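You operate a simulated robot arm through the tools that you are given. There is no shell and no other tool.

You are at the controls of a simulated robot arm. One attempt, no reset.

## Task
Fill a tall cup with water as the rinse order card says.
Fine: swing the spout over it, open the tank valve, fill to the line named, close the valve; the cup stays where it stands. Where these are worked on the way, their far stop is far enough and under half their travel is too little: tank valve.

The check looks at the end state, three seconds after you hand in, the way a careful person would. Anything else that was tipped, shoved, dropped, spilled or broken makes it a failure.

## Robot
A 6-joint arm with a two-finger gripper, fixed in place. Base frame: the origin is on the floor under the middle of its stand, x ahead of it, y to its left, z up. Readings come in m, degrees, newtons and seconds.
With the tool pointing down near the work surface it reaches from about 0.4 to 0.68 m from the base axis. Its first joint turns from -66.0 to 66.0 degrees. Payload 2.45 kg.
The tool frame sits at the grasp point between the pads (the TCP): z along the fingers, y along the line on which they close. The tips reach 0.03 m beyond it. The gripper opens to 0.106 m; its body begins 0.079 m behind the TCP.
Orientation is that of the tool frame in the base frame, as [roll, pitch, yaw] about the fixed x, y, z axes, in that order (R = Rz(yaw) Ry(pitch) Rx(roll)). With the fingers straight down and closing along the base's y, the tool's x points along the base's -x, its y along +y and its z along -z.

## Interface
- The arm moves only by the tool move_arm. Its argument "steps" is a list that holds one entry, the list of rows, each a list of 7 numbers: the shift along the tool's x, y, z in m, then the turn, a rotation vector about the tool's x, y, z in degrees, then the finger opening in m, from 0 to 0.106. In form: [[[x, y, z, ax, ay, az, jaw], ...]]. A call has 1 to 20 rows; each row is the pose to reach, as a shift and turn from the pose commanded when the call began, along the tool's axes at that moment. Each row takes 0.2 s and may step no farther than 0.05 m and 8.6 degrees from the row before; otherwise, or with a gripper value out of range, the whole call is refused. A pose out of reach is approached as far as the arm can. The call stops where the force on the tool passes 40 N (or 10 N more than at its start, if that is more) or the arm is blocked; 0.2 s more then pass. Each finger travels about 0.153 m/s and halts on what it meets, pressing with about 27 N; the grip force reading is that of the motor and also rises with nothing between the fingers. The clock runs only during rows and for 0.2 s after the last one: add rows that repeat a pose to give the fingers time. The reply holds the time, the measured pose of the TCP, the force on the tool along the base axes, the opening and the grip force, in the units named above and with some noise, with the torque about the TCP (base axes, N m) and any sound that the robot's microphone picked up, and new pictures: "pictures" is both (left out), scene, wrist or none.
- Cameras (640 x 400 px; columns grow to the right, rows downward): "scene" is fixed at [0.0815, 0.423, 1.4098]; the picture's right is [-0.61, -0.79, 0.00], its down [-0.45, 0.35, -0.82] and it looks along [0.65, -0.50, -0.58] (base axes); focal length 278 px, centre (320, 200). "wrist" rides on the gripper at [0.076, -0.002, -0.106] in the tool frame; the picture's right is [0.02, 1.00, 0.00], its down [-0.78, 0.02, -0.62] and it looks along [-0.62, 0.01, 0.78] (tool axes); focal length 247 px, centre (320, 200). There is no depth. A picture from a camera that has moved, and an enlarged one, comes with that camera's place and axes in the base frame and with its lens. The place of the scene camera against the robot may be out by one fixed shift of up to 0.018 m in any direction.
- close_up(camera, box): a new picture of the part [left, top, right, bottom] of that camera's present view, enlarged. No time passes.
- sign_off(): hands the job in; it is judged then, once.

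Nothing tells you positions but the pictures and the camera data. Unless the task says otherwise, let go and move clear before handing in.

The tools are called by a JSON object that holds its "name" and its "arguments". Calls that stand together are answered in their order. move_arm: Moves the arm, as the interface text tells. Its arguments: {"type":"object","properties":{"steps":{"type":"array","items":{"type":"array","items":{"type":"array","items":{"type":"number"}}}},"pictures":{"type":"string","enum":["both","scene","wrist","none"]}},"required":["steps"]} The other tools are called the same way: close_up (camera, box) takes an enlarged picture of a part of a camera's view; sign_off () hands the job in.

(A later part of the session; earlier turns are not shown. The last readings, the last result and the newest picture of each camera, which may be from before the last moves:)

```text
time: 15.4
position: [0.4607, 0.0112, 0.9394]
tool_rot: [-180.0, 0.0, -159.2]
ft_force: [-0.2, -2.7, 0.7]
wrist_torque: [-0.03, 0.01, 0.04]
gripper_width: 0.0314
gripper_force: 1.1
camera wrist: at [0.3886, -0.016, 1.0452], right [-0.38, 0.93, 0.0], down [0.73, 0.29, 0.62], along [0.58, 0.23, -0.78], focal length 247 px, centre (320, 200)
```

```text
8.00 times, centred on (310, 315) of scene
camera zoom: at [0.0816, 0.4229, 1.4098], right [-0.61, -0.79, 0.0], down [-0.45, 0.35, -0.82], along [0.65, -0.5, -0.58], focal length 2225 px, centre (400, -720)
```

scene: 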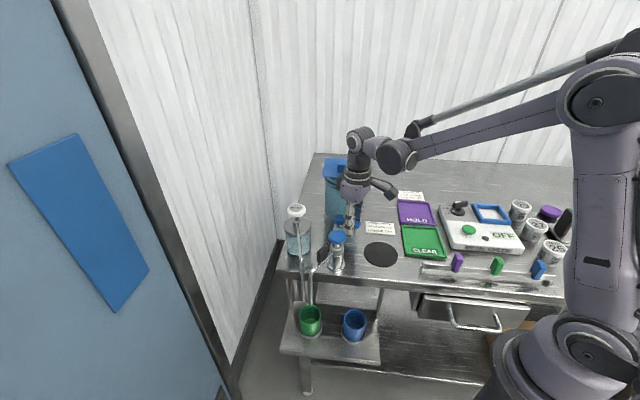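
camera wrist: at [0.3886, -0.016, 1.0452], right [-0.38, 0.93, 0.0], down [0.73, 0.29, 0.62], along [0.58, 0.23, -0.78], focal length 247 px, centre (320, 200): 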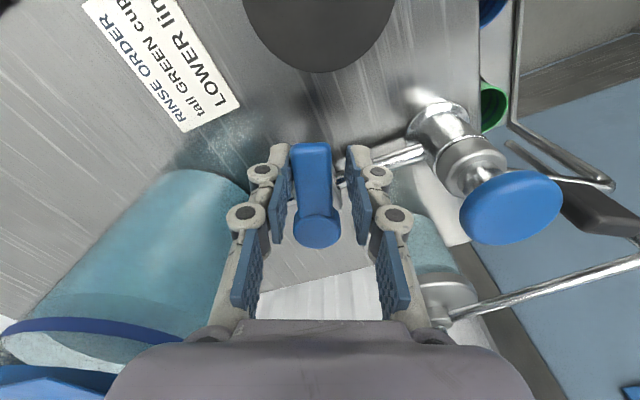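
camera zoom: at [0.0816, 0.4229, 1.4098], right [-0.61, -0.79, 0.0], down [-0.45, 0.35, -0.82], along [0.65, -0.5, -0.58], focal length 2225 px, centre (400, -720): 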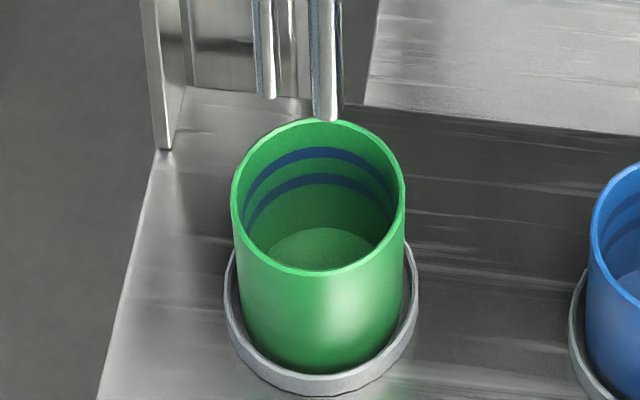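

The lever turns freely that way (about 3 N). I'll turn it further, another 24°, and check for flow.

{"name": "move_arm", "arguments": {"steps": [[[-0.0004, 0.0063, 0, 0, 0, 8, 0.03], [-0.0017, 0.0124, 0, 0, 0, 16, 0.03], [-0.0039, 0.0183, 0, 0, 0, 24, 0.03]]]}}

{"name": "close_up", "arguments": {"camera": "scene", "box": [310, 150, 400, 250]}}

{"name": "close_up", "arguments": {"camera": "scene", "box": [285, 290, 335, 340]}}

```text
time: 16.2
position: [0.4566, 0.03, 0.9389]
tool_rot: [179.9, -0.1, 176.9]
ft_force: [0.8, -2.0, 1.0]
wrist_torque: [-0.03, 0.0, 0.03]
gripper_width: 0.0317
gripper_force: 1.7
camera wrist: at [0.3799, 0.0343, 1.0451], right [0.03, 1.0, 0.0], down [0.78, -0.03, 0.62], along [0.62, -0.02, -0.78], focal length 247 px, centre (320, 200)
```

scene: 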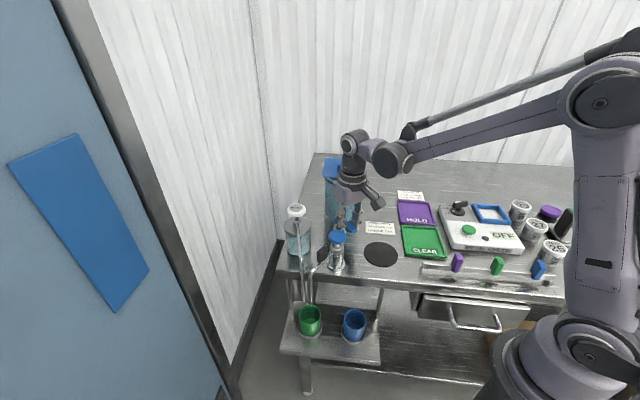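
wrist: 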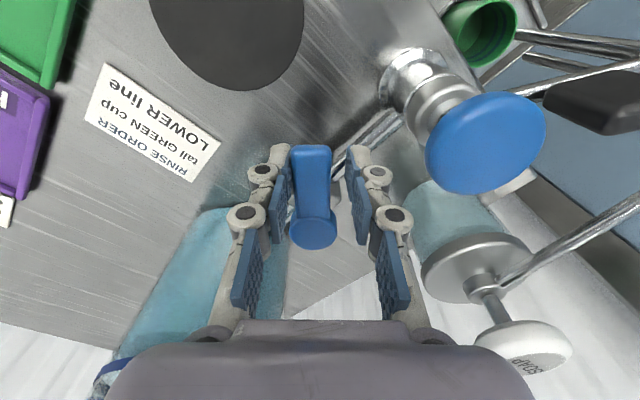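

```text
4.00 times, centred on (355, 200) of scene
camera zoom: at [0.0815, 0.4229, 1.4098], right [-0.61, -0.79, 0.0], down [-0.45, 0.35, -0.82], along [0.65, -0.5, -0.58], focal length 1112 px, centre (180, 200)
```

zoom: 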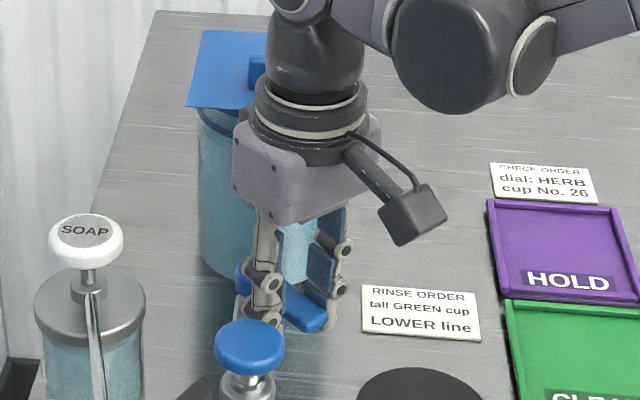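

```text
8.00 times, centred on (310, 315) of scene
camera zoom: at [0.0815, 0.4229, 1.4098], right [-0.61, -0.79, 0.0], down [-0.45, 0.35, -0.82], along [0.65, -0.5, -0.58], focal length 2225 px, centre (400, -720)
```

zoom: 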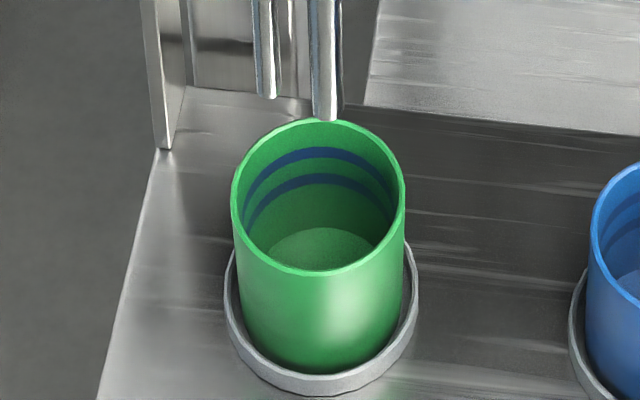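

Lever is about at half travel with no flow yet. I'll turn another 16° and look again.

{"name": "move_arm", "arguments": {"steps": [[[-0.0004, 0.0063, 0, 0, 0, 8, 0.03], [-0.0017, 0.0124, 0, 0, 0, 16, 0.03]]]}}

{"name": "close_up", "arguments": {"camera": "scene", "box": [285, 290, 335, 340]}}

{"name": "close_up", "arguments": {"camera": "scene", "box": [310, 190, 370, 260]}}

```text
time: 16.8
position: [0.4581, 0.0429, 0.9389]
tool_rot: [180.0, 0.0, 160.9]
ft_force: [-0.2, -2.0, -0.4]
wrist_torque: [-0.06, 0.02, 0.04]
gripper_width: 0.0315
gripper_force: 1.3
camera wrist: at [0.3859, 0.0672, 1.0451], right [0.31, 0.95, 0.0], down [0.75, -0.24, 0.62], along [0.59, -0.19, -0.78], focal length 247 px, centre (320, 200)
```

scene: 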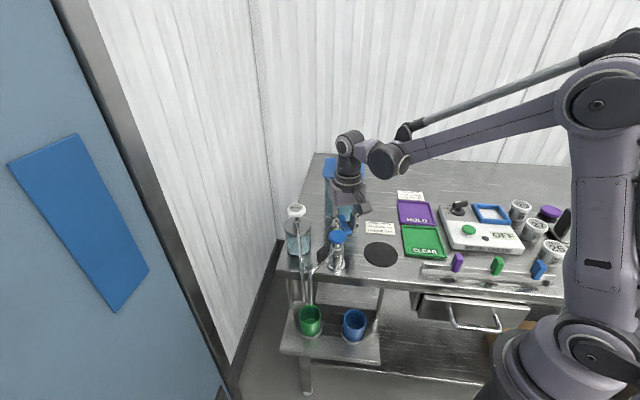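
wrist: 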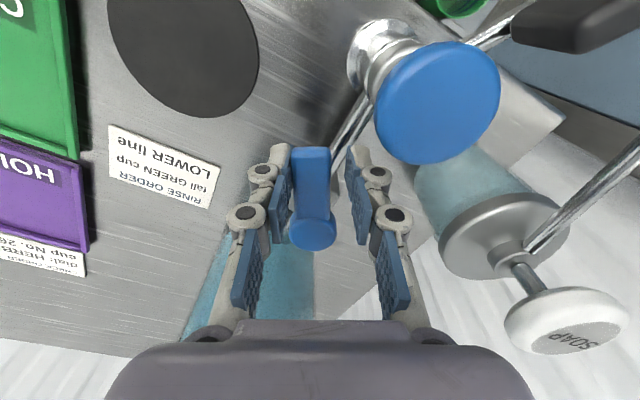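

```text
8.00 times, centred on (310, 315) of scene
camera zoom: at [0.0815, 0.4229, 1.4098], right [-0.61, -0.79, 0.0], down [-0.45, 0.35, -0.82], along [0.65, -0.5, -0.58], focal length 2225 px, centre (400, -720)
```

zoom: 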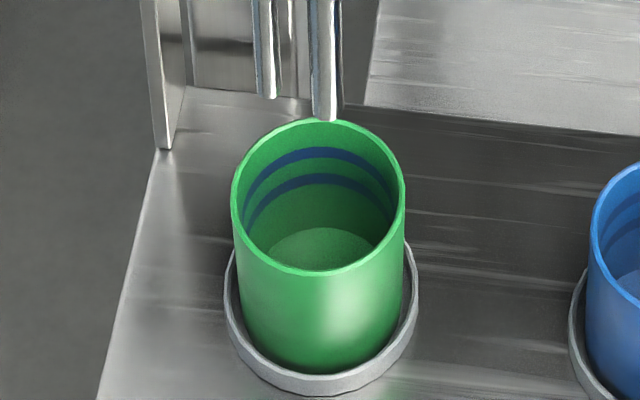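

```text
5.71 times, centred on (340, 225) of scene
camera zoom: at [0.0815, 0.4229, 1.4098], right [-0.61, -0.79, 0.0], down [-0.45, 0.35, -0.82], along [0.65, -0.5, -0.58], focal length 1589 px, centre (206, 57)
```

zoom: 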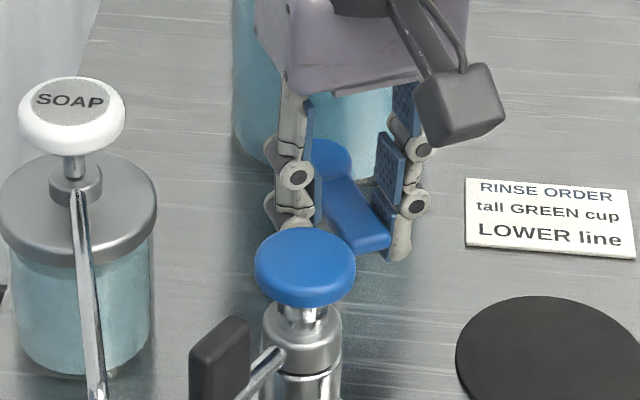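

Still no flow at about 58°. I'll continue to the far stop.

{"name": "move_arm", "arguments": {"steps": [[[-0.0004, 0.0063, 0, 0, 0, 8, 0.03], [-0.0017, 0.0124, 0, 0, 0, 16, 0.03]]]}}

{"name": "close_up", "arguments": {"camera": "scene", "box": [285, 290, 335, 340]}}

{"name": "close_up", "arguments": {"camera": "scene", "box": [310, 190, 370, 260]}}

```text
time: 17.4
position: [0.4638, 0.0537, 0.9389]
tool_rot: [-180.0, 0.0, 144.8]
ft_force: [-0.9, -1.9, -0.9]
wrist_torque: [-0.02, -0.01, 0.01]
gripper_width: 0.0312
gripper_force: 1.0
camera wrist: at [0.4006, 0.0976, 1.045], right [0.56, 0.83, 0.0], down [0.65, -0.44, 0.62], along [0.52, -0.35, -0.78], focal length 247 px, centre (320, 200)
```

scene: 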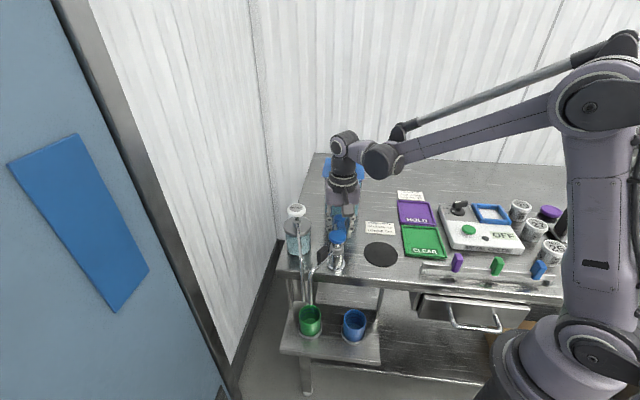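
wrist: 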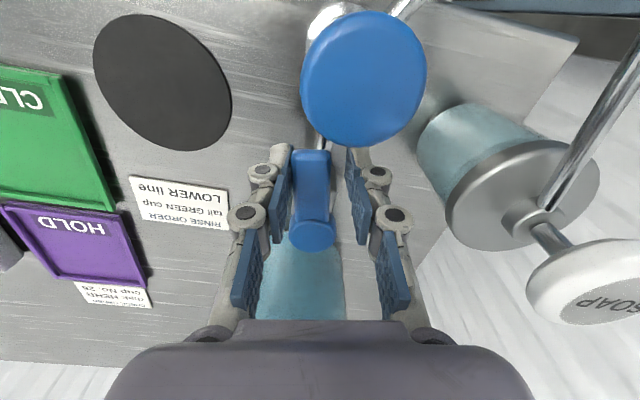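

```text
8.00 times, centred on (310, 315) of scene
camera zoom: at [0.0815, 0.4229, 1.4098], right [-0.61, -0.79, 0.0], down [-0.45, 0.35, -0.82], along [0.65, -0.5, -0.58], focal length 2225 px, centre (400, -720)
```

zoom: 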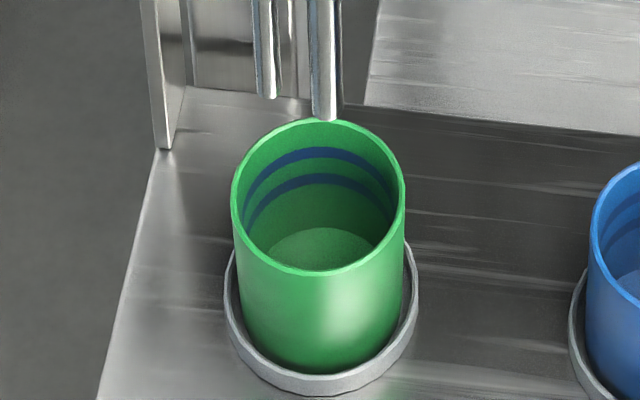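

```text
5.71 times, centred on (340, 225) of scene
camera zoom: at [0.0815, 0.4229, 1.4098], right [-0.61, -0.79, 0.0], down [-0.45, 0.35, -0.82], along [0.65, -0.5, -0.58], focal length 1589 px, centre (206, 57)
```

zoom: 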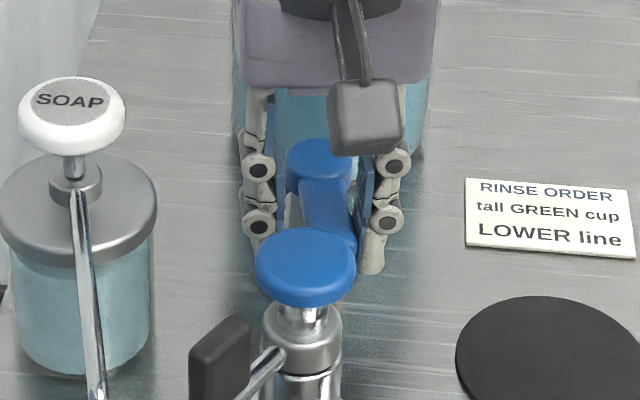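

{"name": "move_arm", "arguments": {"steps": [[[-0.0004, 0.0063, 0, 0, 0, 8, 0.03], [-0.0017, 0.0124, 0, 0, 0, 16, 0.03]]]}}

{"name": "close_up", "arguments": {"camera": "scene", "box": [285, 290, 335, 340]}}

{"name": "close_up", "arguments": {"camera": "scene", "box": [310, 190, 370, 260]}}

```text
time: 18.0
position: [0.4721, 0.0603, 0.9394]
tool_rot: [-179.8, 0.1, 128.8]
ft_force: [-5.6, -13.5, -3.0]
wrist_torque: [-0.19, 0.05, 0.24]
gripper_width: 0.0381
gripper_force: 6.2
camera wrist: at [0.4227, 0.1212, 1.0451], right [0.77, 0.64, 0.0], down [0.51, -0.6, 0.62], along [0.4, -0.48, -0.78], focal length 247 px, centre (320, 200)
```

scene: 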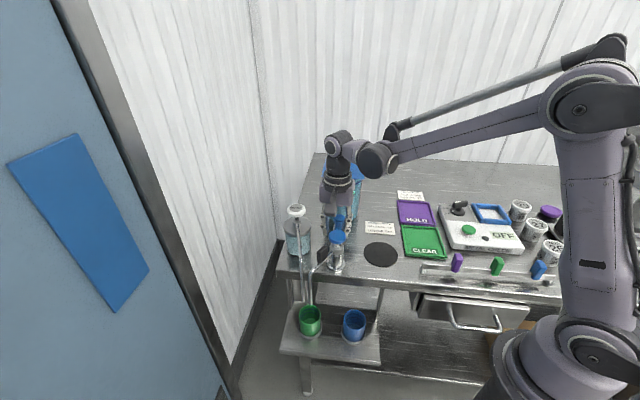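
wrist: 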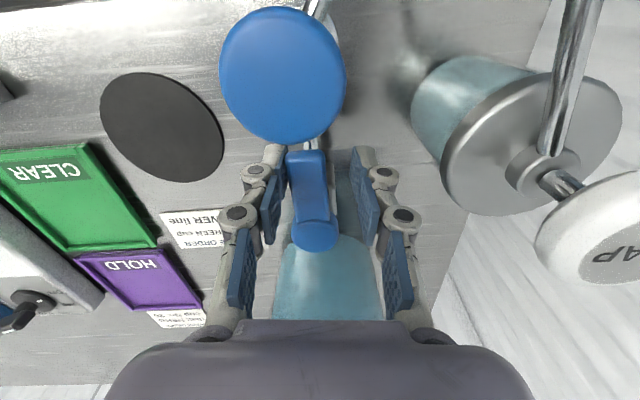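

```text
8.00 times, centred on (310, 315) of scene
camera zoom: at [0.0814, 0.4227, 1.4099], right [-0.61, -0.79, 0.0], down [-0.45, 0.35, -0.82], along [0.65, -0.5, -0.58], focal length 2225 px, centre (400, -720)
```

zoom: 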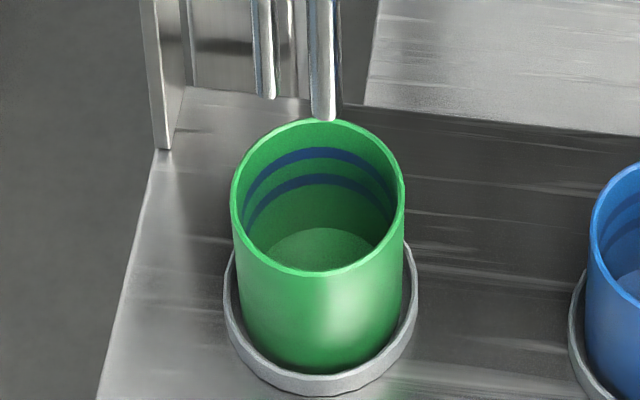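

```text
5.71 times, centred on (340, 225) of scene
camera zoom: at [0.0814, 0.4227, 1.4099], right [-0.61, -0.79, 0.0], down [-0.45, 0.35, -0.82], along [0.65, -0.5, -0.58], focal length 1589 px, centre (206, 57)
```

zoom: 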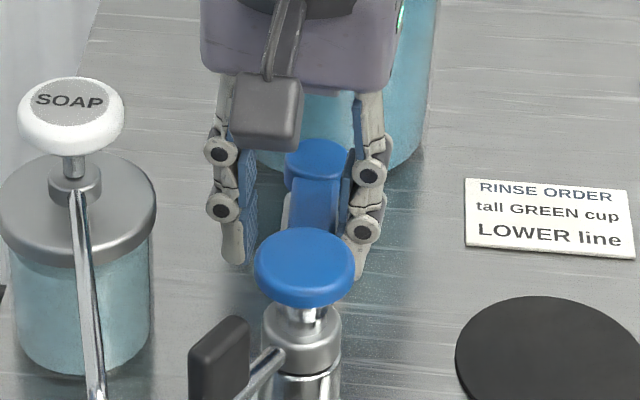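

The lever has reached its far stop, aligned with the pipe (force rose to 13 N), yet no water flows, so the mushroom knob on the post must be a push-tap. I'll ease off the lever, open the fingers a bit, and lift clear.

{"name": "move_arm", "arguments": {"steps": [[[-0.0002, -0.0047, 0, 0, 0, -6, 0.036], [-0.0002, -0.0047, 0, 0, 0, -6, 0.04], [-0.0002, -0.0047, -0.02, 0, 0, -6, 0.04], [-0.0002, -0.0047, -0.06, 0, 0, -6, 0.04], [-0.0002, -0.0047, -0.1, 0, 0, -6, 0.04], [-0.0002, -0.0047, -0.14, 0, 0, -6, 0.02], [-0.0002, -0.0047, -0.14, 0, 0, -6, 0.0], [-0.0002, -0.0047, -0.14, 0, 0, -6, 0.0]]]}}

{"name": "close_up", "arguments": {"camera": "wrist", "box": [200, 0, 440, 180]}}

{"name": "close_up", "arguments": {"camera": "scene", "box": [290, 200, 370, 350]}}

```text
time: 19.8
position: [0.4701, 0.0581, 1.0789]
tool_rot: [179.9, 0.0, 135.1]
ft_force: [-0.5, 0.1, 0.7]
wrist_torque: [-0.02, -0.03, 0.0]
gripper_width: 0.0
gripper_force: 27.1
camera wrist: at [0.4145, 0.1132, 1.1853], right [0.69, 0.72, 0.0], down [0.57, -0.54, 0.62], along [0.45, -0.43, -0.78], focal length 247 px, centre (320, 200)
```

scene: 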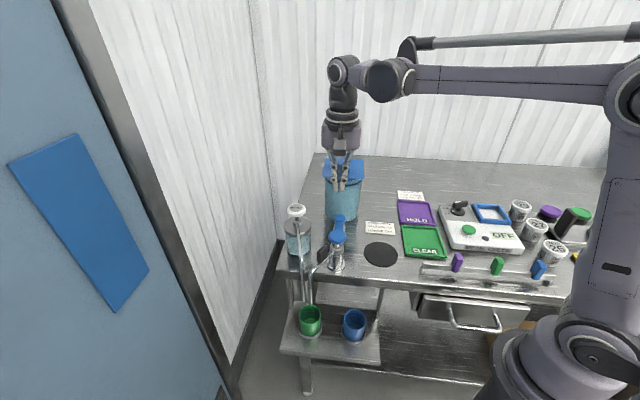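
wrist: 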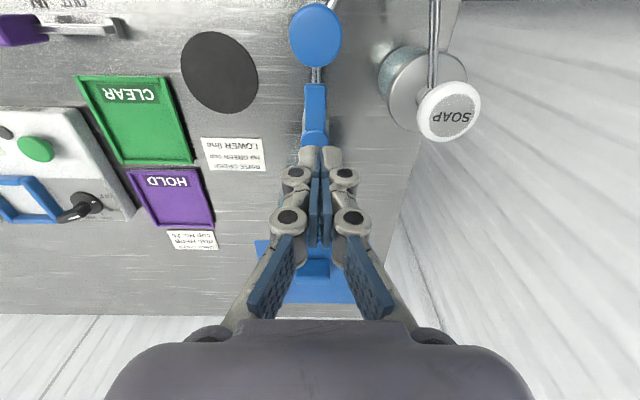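

```text
2.22 times, centred on (320, 90) of wrist
camera zoom: at [0.4145, 0.1132, 1.1853], right [0.69, 0.72, 0.0], down [0.57, -0.54, 0.62], along [0.45, -0.43, -0.78], focal length 549 px, centre (320, 444)
```

zoom: 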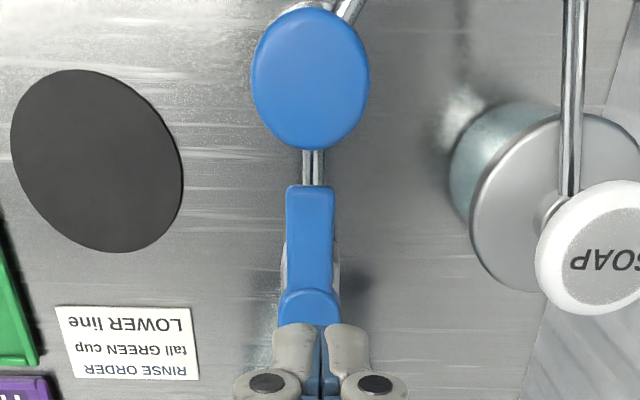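

```text
2.67 times, centred on (330, 275) of scene
camera zoom: at [0.0815, 0.423, 1.4098], right [-0.61, -0.79, 0.0], down [-0.45, 0.35, -0.82], along [0.65, -0.5, -0.58], focal length 742 px, centre (293, 0)
```

zoom: 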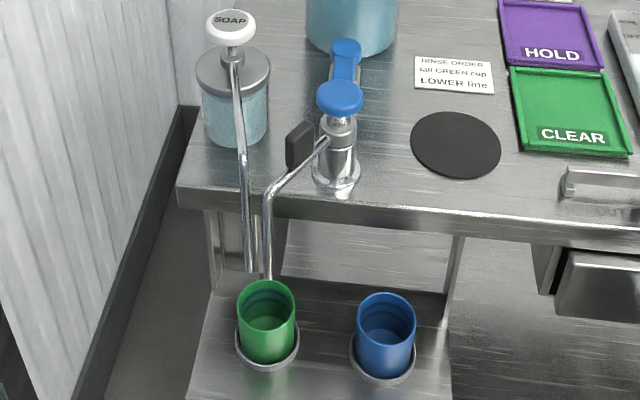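

The valve lever is fully open along the pipe and nothing drips, so next I'll position the closed fingertips just above the centre of the post's blue push-knob at about (0.426, 0.096).

{"name": "move_arm", "arguments": {"steps": [[[0.03, -0.0024, 0, 0, 0, 0, 0.0], [0.058, -0.0047, 0, 0, 0, 0, 0.0], [0.058, -0.0047, 0.03, 0, 0, 0, 0.0], [0.058, -0.0047, 0.06, 0, 0, 0, 0.0], [0.058, -0.0047, 0.076, 0, 0, 0, 0.0], [0.058, -0.0047, 0.076, 0, 0, 0, 0.0]]]}}

{"name": "close_up", "arguments": {"camera": "wrist", "box": [200, 80, 440, 260]}}

{"name": "close_up", "arguments": {"camera": "scene", "box": [290, 190, 390, 290]}}

```text
time: 21.2
position: [0.4257, 0.0963, 1.0027]
tool_rot: [-180.0, 0.1, 135.0]
ft_force: [0.7, 0.9, -0.8]
wrist_torque: [-0.03, 0.01, -0.01]
gripper_width: 0.0
gripper_force: 27.0
camera wrist: at [0.3695, 0.1511, 1.1092], right [0.69, 0.72, 0.0], down [0.57, -0.54, 0.62], along [0.45, -0.43, -0.78], focal length 247 px, centre (320, 200)
```

scene: 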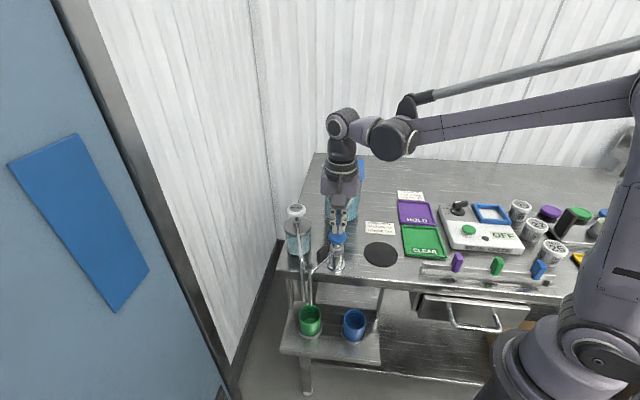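
wrist: 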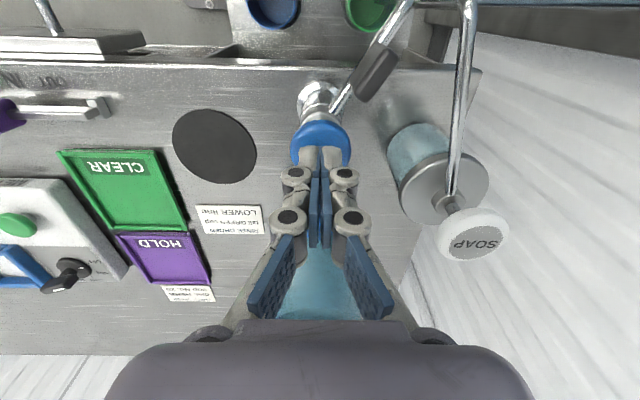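

```text
2.22 times, centred on (320, 170) of wrist
camera zoom: at [0.3695, 0.1511, 1.1092], right [0.69, 0.72, 0.0], down [0.57, -0.54, 0.62], along [0.45, -0.43, -0.78], focal length 549 px, centre (320, 267)
```

zoom: 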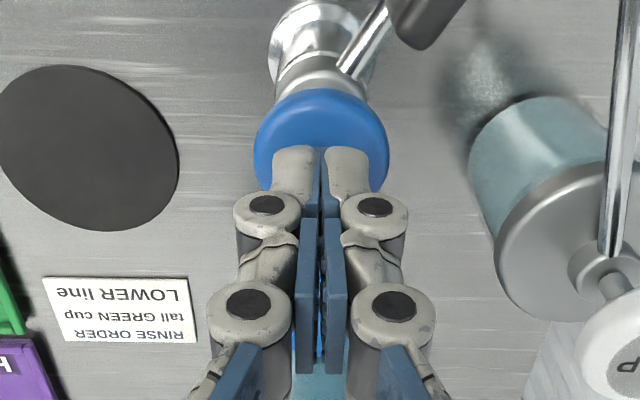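

```text
4.00 times, centred on (340, 240) of scene
camera zoom: at [0.0815, 0.423, 1.4098], right [-0.61, -0.79, 0.0], down [-0.45, 0.35, -0.82], along [0.65, -0.5, -0.58], focal length 1112 px, centre (240, 40)
```

zoom: 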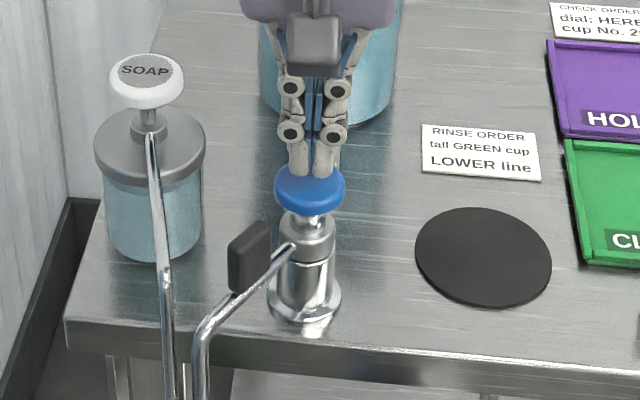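

The closed fingertips are centred above the knob. I'll lower in small steps until contact and watch force, sound and the cup.

{"name": "move_arm", "arguments": {"steps": [[[0, 0, 0.006, 0, 0, 0, 0.0], [0, 0, 0.012, 0, 0, 0, 0.0]]], "pictures": "none"}}

{"name": "close_up", "arguments": {"camera": "scene", "box": [285, 200, 385, 340]}}

{"name": "close_up", "arguments": {"camera": "scene", "box": [285, 290, 335, 340]}}

```text
time: 21.8
position: [0.4255, 0.0979, 0.9902]
tool_rot: [-180.0, 0.0, 135.0]
ft_force: [0.1, 0.0, -0.7]
wrist_torque: [-0.01, -0.04, -0.02]
gripper_width: 0.0
gripper_force: 27.5
```

```text
2.86 times, centred on (335, 270) of scene
camera zoom: at [0.0815, 0.423, 1.4098], right [-0.61, -0.79, 0.0], down [-0.45, 0.35, -0.82], along [0.65, -0.5, -0.58], focal length 794 px, centre (277, 0)
```

zoom: 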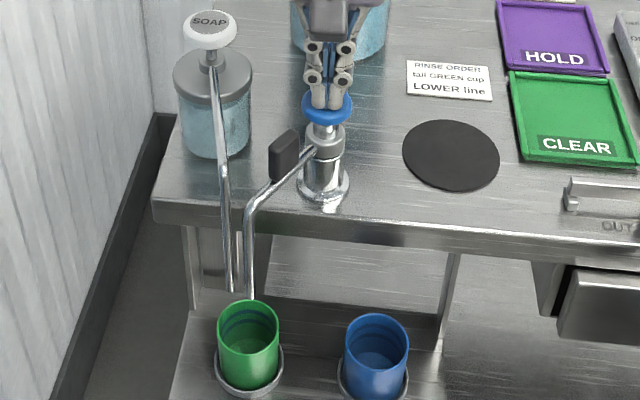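

```text
8.00 times, centred on (310, 315) of scene
camera zoom: at [0.0815, 0.423, 1.4098], right [-0.61, -0.79, 0.0], down [-0.45, 0.35, -0.82], along [0.65, -0.5, -0.58], focal length 2225 px, centre (400, -720)
```

zoom: 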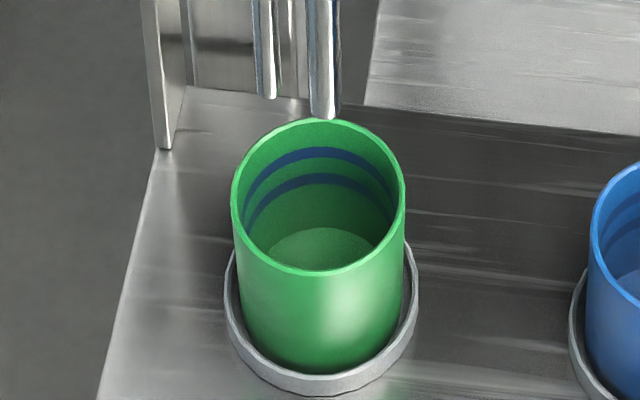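

{"name": "move_arm", "arguments": {"steps": [[[0, 0, 0.004, 0, 0, 0, 0.0]]], "pictures": "none"}}

{"name": "close_up", "arguments": {"camera": "scene", "box": [285, 290, 335, 340]}}

```text
time: 22.2
position: [0.4251, 0.0974, 0.9865]
tool_rot: [-180.0, 0.0, 135.0]
ft_force: [0.1, 0.5, 1.9]
wrist_torque: [-0.01, -0.04, -0.04]
gripper_width: 0.0058
gripper_force: 28.6
```

```text
8.00 times, centred on (310, 315) of scene
camera zoom: at [0.0815, 0.423, 1.4098], right [-0.61, -0.79, 0.0], down [-0.45, 0.35, -0.82], along [0.65, -0.5, -0.58], focal length 2225 px, centre (400, -720)
```

zoom: 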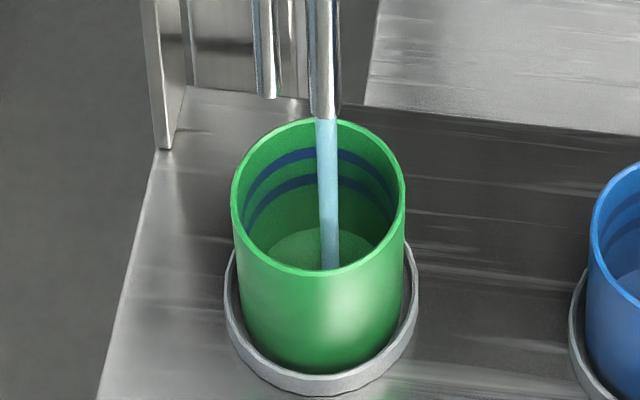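

Pressing the knob starts a stream straight into the green cup. I'll hold in short increments and watch the level.

{"name": "move_arm", "arguments": {"steps": [[[0, 0, 0, 0, 0, 0, 0.0]]], "pictures": "none"}}

{"name": "close_up", "arguments": {"camera": "scene", "box": [285, 290, 335, 340]}}

{"name": "close_up", "arguments": {"camera": "scene", "box": [300, 200, 380, 280]}}

```text
time: 22.6
position: [0.4256, 0.0971, 0.9866]
tool_rot: [-180.0, 0.0, 135.0]
ft_force: [-0.6, 0.5, 1.9]
wrist_torque: [0.03, -0.01, 0.0]
gripper_width: 0.0059
gripper_force: 28.5
```

```text
8.00 times, centred on (310, 315) of scene
camera zoom: at [0.0815, 0.423, 1.4098], right [-0.61, -0.79, 0.0], down [-0.45, 0.35, -0.82], along [0.65, -0.5, -0.58], focal length 2225 px, centre (400, -720)
```

zoom: 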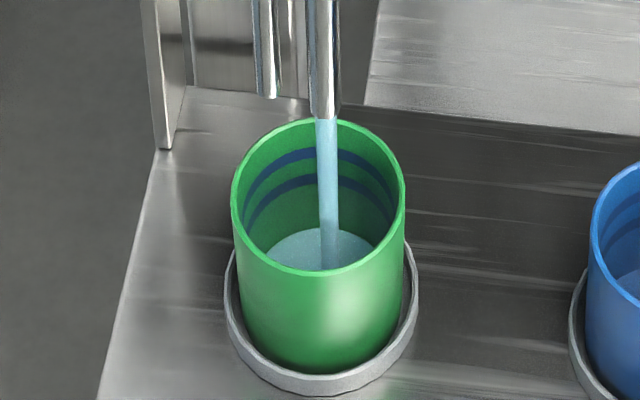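

```text
5.00 times, centred on (340, 240) of scene
camera zoom: at [0.0815, 0.423, 1.4098], right [-0.61, -0.79, 0.0], down [-0.45, 0.35, -0.82], along [0.65, -0.5, -0.58], focal length 1390 px, centre (220, 0)
```

zoom: 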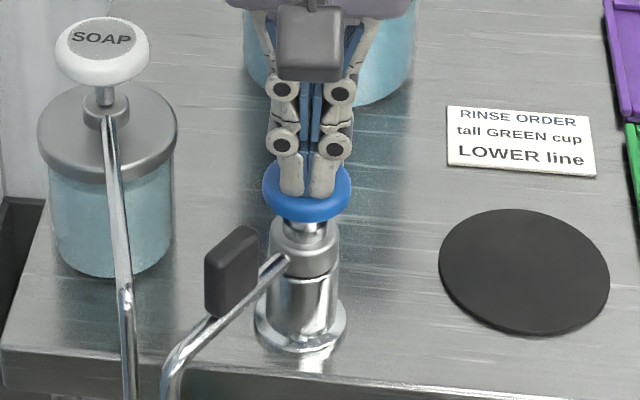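

Water covers the cup floor; the rate looks modest. I'll continue holding in short steps.

{"name": "move_arm", "arguments": {"steps": [[[0, 0, 0, 0, 0, 0, 0.0], [0, 0, 0, 0, 0, 0, 0.0]]], "pictures": "none"}}

{"name": "close_up", "arguments": {"camera": "scene", "box": [285, 290, 335, 340]}}

```text
time: 23.2
position: [0.4257, 0.0974, 0.985]
tool_rot: [-179.9, 0.0, 135.0]
ft_force: [-0.4, 0.1, 0.6]
wrist_torque: [0.01, 0.02, -0.01]
gripper_width: 0.0061
gripper_force: 28.6
```

```text
8.00 times, centred on (310, 315) of scene
camera zoom: at [0.0815, 0.423, 1.4098], right [-0.61, -0.79, 0.0], down [-0.45, 0.35, -0.82], along [0.65, -0.5, -0.58], focal length 2225 px, centre (400, -720)
```

zoom: 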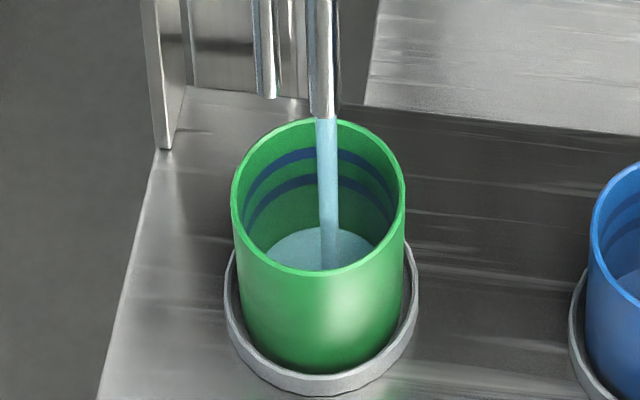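

{"name": "move_arm", "arguments": {"steps": [[[0, 0, 0, 0, 0, 0, 0.0], [0, 0, 0, 0, 0, 0, 0.0], [0, 0, 0, 0, 0, 0, 0.0], [0, 0, 0, 0, 0, 0, 0.0]]], "pictures": "none"}}

{"name": "close_up", "arguments": {"camera": "scene", "box": [285, 290, 335, 340]}}

```text
time: 24.2
position: [0.4254, 0.0973, 0.9871]
tool_rot: [179.9, 0.0, 135.1]
ft_force: [0.4, -0.6, 0.9]
wrist_torque: [0.01, 0.01, 0.01]
gripper_width: 0.006
gripper_force: 28.5
```

```text
8.00 times, centred on (310, 315) of scene
camera zoom: at [0.0815, 0.423, 1.4098], right [-0.61, -0.79, 0.0], down [-0.45, 0.35, -0.82], along [0.65, -0.5, -0.58], focal length 2225 px, centre (400, -720)
```

zoom: 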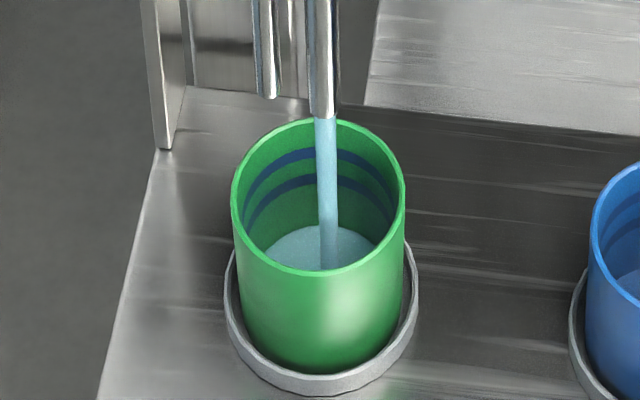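

{"name": "move_arm", "arguments": {"steps": [[[0, 0, 0, 0, 0, 0, 0.0], [0, 0, 0, 0, 0, 0, 0.0], [0, 0, 0, 0, 0, 0, 0.0], [0, 0, 0, 0, 0, 0, 0.0], [0, 0, 0, 0, 0, 0, 0.0], [0, 0, 0, 0, 0, 0, 0.0], [0, 0, 0, 0, 0, 0, 0.0], [0, 0, 0, 0, 0, 0, 0.0]]], "pictures": "none"}}

{"name": "close_up", "arguments": {"camera": "scene", "box": [295, 302, 331, 326]}}

```text
time: 26.0
position: [0.4251, 0.0974, 0.9864]
tool_rot: [180.0, 0.0, 135.0]
ft_force: [0.2, -0.1, 1.8]
wrist_torque: [0.02, 0.04, -0.03]
gripper_width: 0.0058
gripper_force: 28.3
```

```text
16.00 times, centred on (313, 314) of scene
camera zoom: at [0.0815, 0.423, 1.4098], right [-0.61, -0.79, 0.0], down [-0.45, 0.35, -0.82], along [0.65, -0.5, -0.58], focal length 4449 px, centre (432, -1624)
```

zoom: 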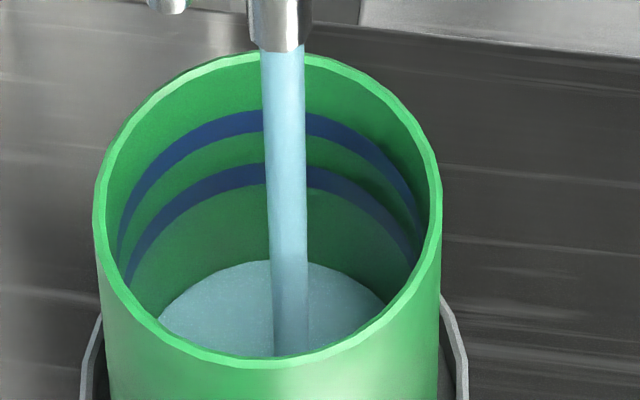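

The level is rising slowly: the surface is still well below the lower line. I'll hold for a longer stretch and check again.

{"name": "move_arm", "arguments": {"steps": [[[0, 0, 0, 0, 0, 0, 0.0], [0, 0, 0, 0, 0, 0, 0.0], [0, 0, 0, 0, 0, 0, 0.0], [0, 0, 0, 0, 0, 0, 0.0], [0, 0, 0, 0, 0, 0, 0.0], [0, 0, 0, 0, 0, 0, 0.0], [0, 0, 0, 0, 0, 0, 0.0], [0, 0, 0, 0, 0, 0, 0.0], [0, 0, 0, 0, 0, 0, 0.0], [0, 0, 0, 0, 0, 0, 0.0], [0, 0, 0, 0, 0, 0, 0.0], [0, 0, 0, 0, 0, 0, 0.0], [0, 0, 0, 0, 0, 0, 0.0], [0, 0, 0, 0, 0, 0, 0.0], [0, 0, 0, 0, 0, 0, 0.0]]], "pictures": "none"}}

{"name": "close_up", "arguments": {"camera": "scene", "box": [295, 302, 331, 326]}}

```text
time: 29.2
position: [0.4249, 0.0971, 0.9861]
tool_rot: [-180.0, 0.0, 135.0]
ft_force: [-0.8, 0.2, 1.3]
wrist_torque: [-0.02, -0.03, -0.03]
gripper_width: 0.0057
gripper_force: 28.6
```

```text
16.00 times, centred on (313, 314) of scene
camera zoom: at [0.0815, 0.423, 1.4098], right [-0.61, -0.79, 0.0], down [-0.45, 0.35, -0.82], along [0.65, -0.5, -0.58], focal length 4449 px, centre (432, -1624)
```

zoom: 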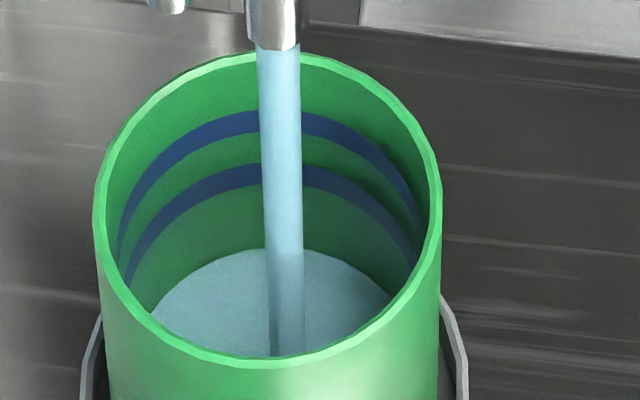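

Level rises roughly 3.4 zoomed pixels per second, needing about 20 s more. I'll continue holding and monitor the slight spout drift too.

{"name": "move_arm", "arguments": {"steps": [[[0, 0, 0, 0, 0, 0, 0.0], [0, 0, 0, 0, 0, 0, 0.0], [0, 0, 0, 0, 0, 0, 0.0], [0, 0, 0, 0, 0, 0, 0.0], [0, 0, 0, 0, 0, 0, 0.0], [0, 0, 0, 0, 0, 0, 0.0], [0, 0, 0, 0, 0, 0, 0.0], [0, 0, 0, 0, 0, 0, 0.0], [0, 0, 0, 0, 0, 0, 0.0], [0, 0, 0, 0, 0, 0, 0.0], [0, 0, 0, 0, 0, 0, 0.0], [0, 0, 0, 0, 0, 0, 0.0], [0, 0, 0, 0, 0, 0, 0.0], [0, 0, 0, 0, 0, 0, 0.0], [0, 0, 0, 0, 0, 0, 0.0], [0, 0, 0, 0, 0, 0, 0.0], [0, 0, 0, 0, 0, 0, 0.0], [0, 0, 0, 0, 0, 0, 0.0], [0, 0, 0, 0, 0, 0, 0.0]]], "pictures": "none"}}

{"name": "close_up", "arguments": {"camera": "scene", "box": [295, 302, 331, 326]}}

{"name": "close_up", "arguments": {"camera": "scene", "box": [285, 200, 385, 340]}}

```text
time: 33.2
position: [0.4258, 0.097, 0.9867]
tool_rot: [180.0, 0.0, 135.0]
ft_force: [-0.3, -1.1, 2.0]
wrist_torque: [0.03, 0.0, 0.0]
gripper_width: 0.0059
gripper_force: 28.9
```

```text
16.00 times, centred on (313, 314) of scene
camera zoom: at [0.0815, 0.423, 1.4098], right [-0.61, -0.79, 0.0], down [-0.45, 0.35, -0.82], along [0.65, -0.5, -0.58], focal length 4449 px, centre (432, -1624)
```

zoom: 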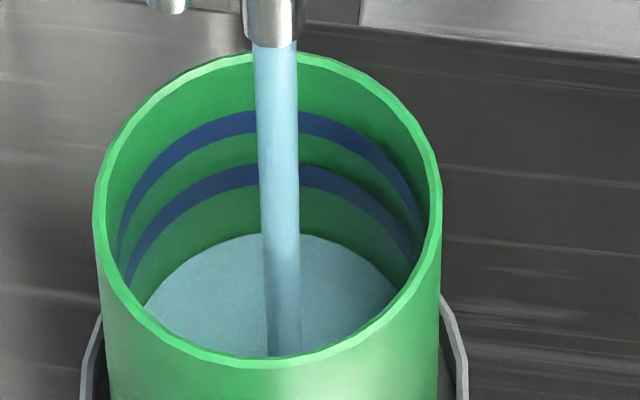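

```text
2.86 times, centred on (335, 270) of scene
camera zoom: at [0.0815, 0.423, 1.4098], right [-0.61, -0.79, 0.0], down [-0.45, 0.35, -0.82], along [0.65, -0.5, -0.58], focal length 794 px, centre (277, 0)
```

zoom: 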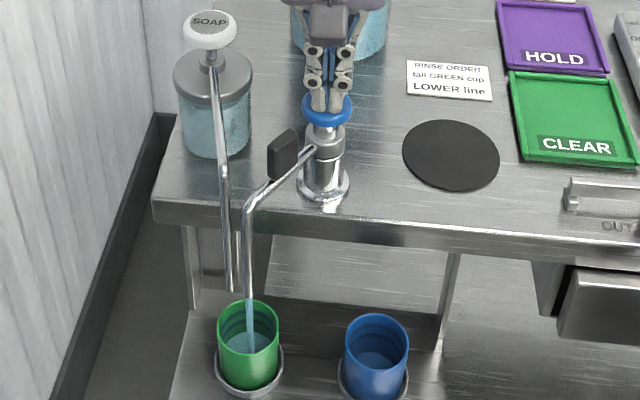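

{"name": "move_arm", "arguments": {"steps": [[[0, 0, 0, 0, 0, 0, 0.0], [0, 0, 0, 0, 0, 0, 0.0], [0, 0, 0, 0, 0, 0, 0.0], [0, 0, 0, 0, 0, 0, 0.0], [0, 0, 0, 0, 0, 0, 0.0], [0, 0, 0, 0, 0, 0, 0.0], [0, 0, 0, 0, 0, 0, 0.0], [0, 0, 0, 0, 0, 0, 0.0], [0, 0, 0, 0, 0, 0, 0.0], [0, 0, 0, 0, 0, 0, 0.0], [0, 0, 0, 0, 0, 0, 0.0], [0, 0, 0, 0, 0, 0, 0.0], [0, 0, 0, 0, 0, 0, 0.0], [0, 0, 0, 0, 0, 0, 0.0], [0, 0, 0, 0, 0, 0, 0.0], [0, 0, 0, 0, 0, 0, 0.0], [0, 0, 0, 0, 0, 0, 0.0], [0, 0, 0, 0, 0, 0, 0.0], [0, 0, 0, 0, 0, 0, 0.0]]], "pictures": "none"}}

{"name": "close_up", "arguments": {"camera": "scene", "box": [295, 302, 331, 326]}}

```text
time: 37.2
position: [0.4264, 0.0973, 0.9869]
tool_rot: [-179.9, 0.0, 135.0]
ft_force: [0.0, 0.1, 1.3]
wrist_torque: [0.05, 0.01, 0.02]
gripper_width: 0.006
gripper_force: 28.5
```

```text
16.00 times, centred on (313, 314) of scene
camera zoom: at [0.0815, 0.423, 1.4098], right [-0.61, -0.79, 0.0], down [-0.45, 0.35, -0.82], along [0.65, -0.5, -0.58], focal length 4449 px, centre (432, -1624)
```

zoom: 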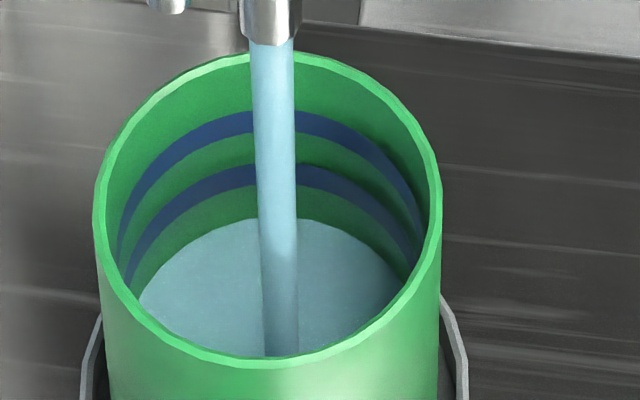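

{"name": "move_arm", "arguments": {"steps": [[[0, 0, 0, 0, 0, 0, 0.0], [0, 0, 0, 0, 0, 0, 0.0], [0, 0, 0, 0, 0, 0, 0.0], [0, 0, 0, 0, 0, 0, 0.0], [0, 0, 0, 0, 0, 0, 0.0], [0, 0, 0, 0, 0, 0, 0.0], [0, 0, 0, 0, 0, 0, 0.0], [0, 0, 0, 0, 0, 0, 0.0], [0, 0, 0, 0, 0, 0, 0.0], [0, 0, 0, 0, 0, 0, 0.0], [0, 0, 0, 0, 0, 0, 0.0], [0, 0, 0, 0, 0, 0, 0.0], [0, 0, 0, 0, 0, 0, 0.0], [0, 0, 0, 0, 0, 0, 0.0], [0, 0, 0, 0, 0, 0, 0.0], [0, 0, 0, 0, 0, 0, 0.0]]], "pictures": "none"}}

{"name": "close_up", "arguments": {"camera": "scene", "box": [295, 302, 331, 326]}}

```text
time: 40.6
position: [0.4254, 0.0975, 0.9872]
tool_rot: [-180.0, 0.0, 135.0]
ft_force: [-0.1, -0.3, 1.7]
wrist_torque: [0.04, 0.01, 0.0]
gripper_width: 0.0059
gripper_force: 28.7
```

```text
16.00 times, centred on (313, 314) of scene
camera zoom: at [0.0815, 0.423, 1.4098], right [-0.61, -0.79, 0.0], down [-0.45, 0.35, -0.82], along [0.65, -0.5, -0.58], focal length 4449 px, centre (432, -1624)
```

zoom: 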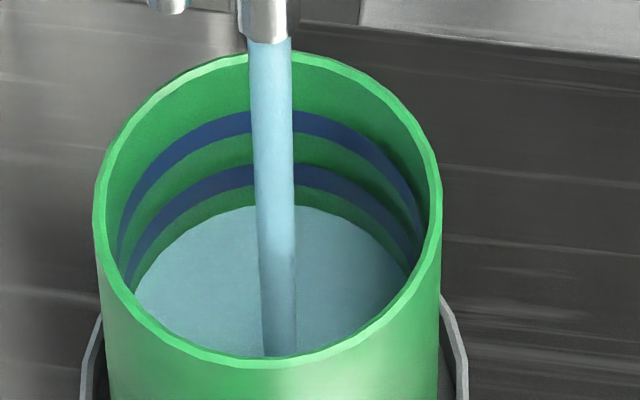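

The level is closing in on the lower line. I'll lift off the knob now to learn how quickly the flow stops.

{"name": "move_arm", "arguments": {"steps": [[[0, 0, -0.008, 0, 0, 0, 0.0]]], "pictures": "none"}}

{"name": "close_up", "arguments": {"camera": "scene", "box": [295, 302, 331, 326]}}

{"name": "close_up", "arguments": {"camera": "scene", "box": [300, 200, 380, 280]}}

```text
time: 41.0
position: [0.4256, 0.0978, 0.9947]
tool_rot: [-180.0, 0.0, 135.0]
ft_force: [0.2, -0.7, -0.6]
wrist_torque: [-0.01, 0.0, -0.02]
gripper_width: 0.0
gripper_force: 29.1
```

```text
16.00 times, centred on (313, 314) of scene
camera zoom: at [0.0815, 0.423, 1.4098], right [-0.61, -0.79, 0.0], down [-0.45, 0.35, -0.82], along [0.65, -0.5, -0.58], focal length 4449 px, centre (432, -1624)
```

zoom: 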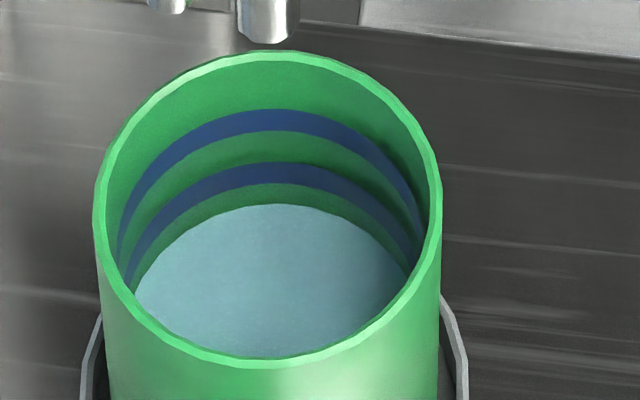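

```text
5.00 times, centred on (340, 240) of scene
camera zoom: at [0.0815, 0.423, 1.4098], right [-0.61, -0.79, 0.0], down [-0.45, 0.35, -0.82], along [0.65, -0.5, -0.58], focal length 1390 px, centre (220, 0)
```

zoom: 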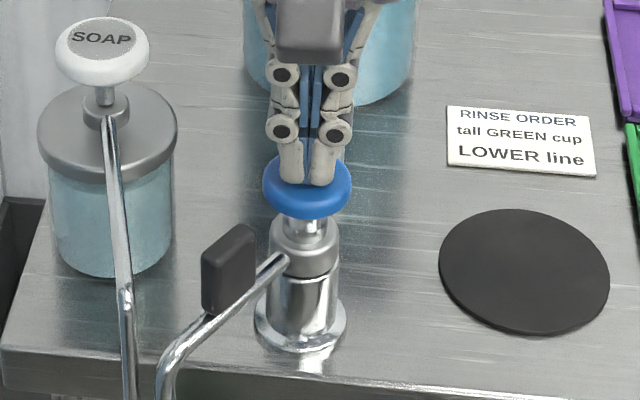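

Flow stops instantly on release, so I can dose precisely. The surface is at row ~204 and the lower line's middle at ~173; I'll press again for about 4 s and recheck.

{"name": "move_arm", "arguments": {"steps": [[[0, 0, 0.008, 0, 0, 0, 0.0], [0, 0, 0.008, 0, 0, 0, 0.0], [0, 0, 0.008, 0, 0, 0, 0.0], [0, 0, 0.008, 0, 0, 0, 0.0], [0, 0, 0.008, 0, 0, 0, 0.0], [0, 0, 0.008, 0, 0, 0, 0.0], [0, 0, 0.008, 0, 0, 0, 0.0], [0, 0, 0.008, 0, 0, 0, 0.0], [0, 0, 0.008, 0, 0, 0, 0.0], [0, 0, 0.008, 0, 0, 0, 0.0], [0, 0, 0.008, 0, 0, 0, 0.0], [0, 0, 0.008, 0, 0, 0, 0.0], [0, 0, 0.008, 0, 0, 0, 0.0], [0, 0, 0.008, 0, 0, 0, 0.0], [0, 0, 0.008, 0, 0, 0, 0.0], [0, 0, 0.008, 0, 0, 0, 0.0], [0, 0, 0.008, 0, 0, 0, 0.0], [0, 0, 0.008, 0, 0, 0, 0.0], [0, 0, 0.008, 0, 0, 0, 0.0], [0, 0, 0.008, 0, 0, 0, 0.0]]], "pictures": "none"}}

{"name": "close_up", "arguments": {"camera": "scene", "box": [295, 302, 331, 326]}}

```text
time: 45.2
position: [0.4268, 0.0974, 0.9855]
tool_rot: [-179.9, 0.0, 135.0]
ft_force: [0.3, -0.4, 1.9]
wrist_torque: [0.04, 0.0, -0.01]
gripper_width: 0.006
gripper_force: 28.3
```

```text
16.00 times, centred on (313, 314) of scene
camera zoom: at [0.0815, 0.423, 1.4098], right [-0.61, -0.79, 0.0], down [-0.45, 0.35, -0.82], along [0.65, -0.5, -0.58], focal length 4449 px, centre (432, -1624)
```

zoom: 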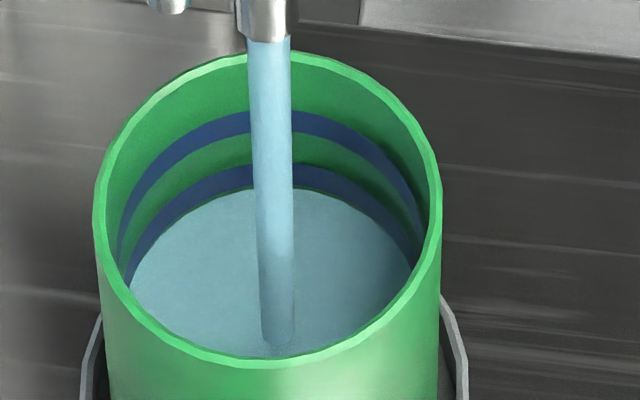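

The surface is just touching the bottom edge of the lower line band. About 2–3 s more will bring it to the middle.

{"name": "move_arm", "arguments": {"steps": [[[0, 0, 0, 0, 0, 0, 0.0], [0, 0, 0, 0, 0, 0, 0.0], [0, 0, 0, 0, 0, 0, 0.0], [0, 0, 0, 0, 0, 0, 0.0], [0, 0, 0, 0, 0, 0, 0.0], [0, 0, 0, 0, 0, 0, 0.0], [0, 0, 0, 0, 0, 0, 0.0], [0, 0, 0, 0, 0, 0, 0.0]]], "pictures": "none"}}

{"name": "close_up", "arguments": {"camera": "scene", "box": [295, 302, 331, 326]}}

```text
time: 47.0
position: [0.4268, 0.0983, 0.9866]
tool_rot: [179.9, -0.1, 135.1]
ft_force: [-0.1, -1.1, 2.4]
wrist_torque: [0.02, 0.02, 0.0]
gripper_width: 0.006
gripper_force: 28.4
```

```text
16.00 times, centred on (313, 314) of scene
camera zoom: at [0.0815, 0.423, 1.4098], right [-0.61, -0.79, 0.0], down [-0.45, 0.35, -0.82], along [0.65, -0.5, -0.58], focal length 4449 px, centre (432, -1624)
```

zoom: 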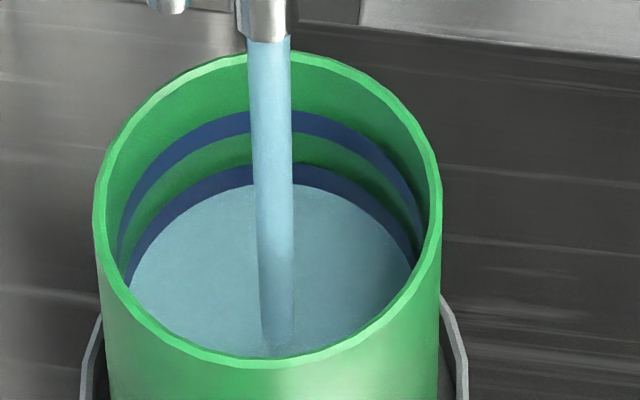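

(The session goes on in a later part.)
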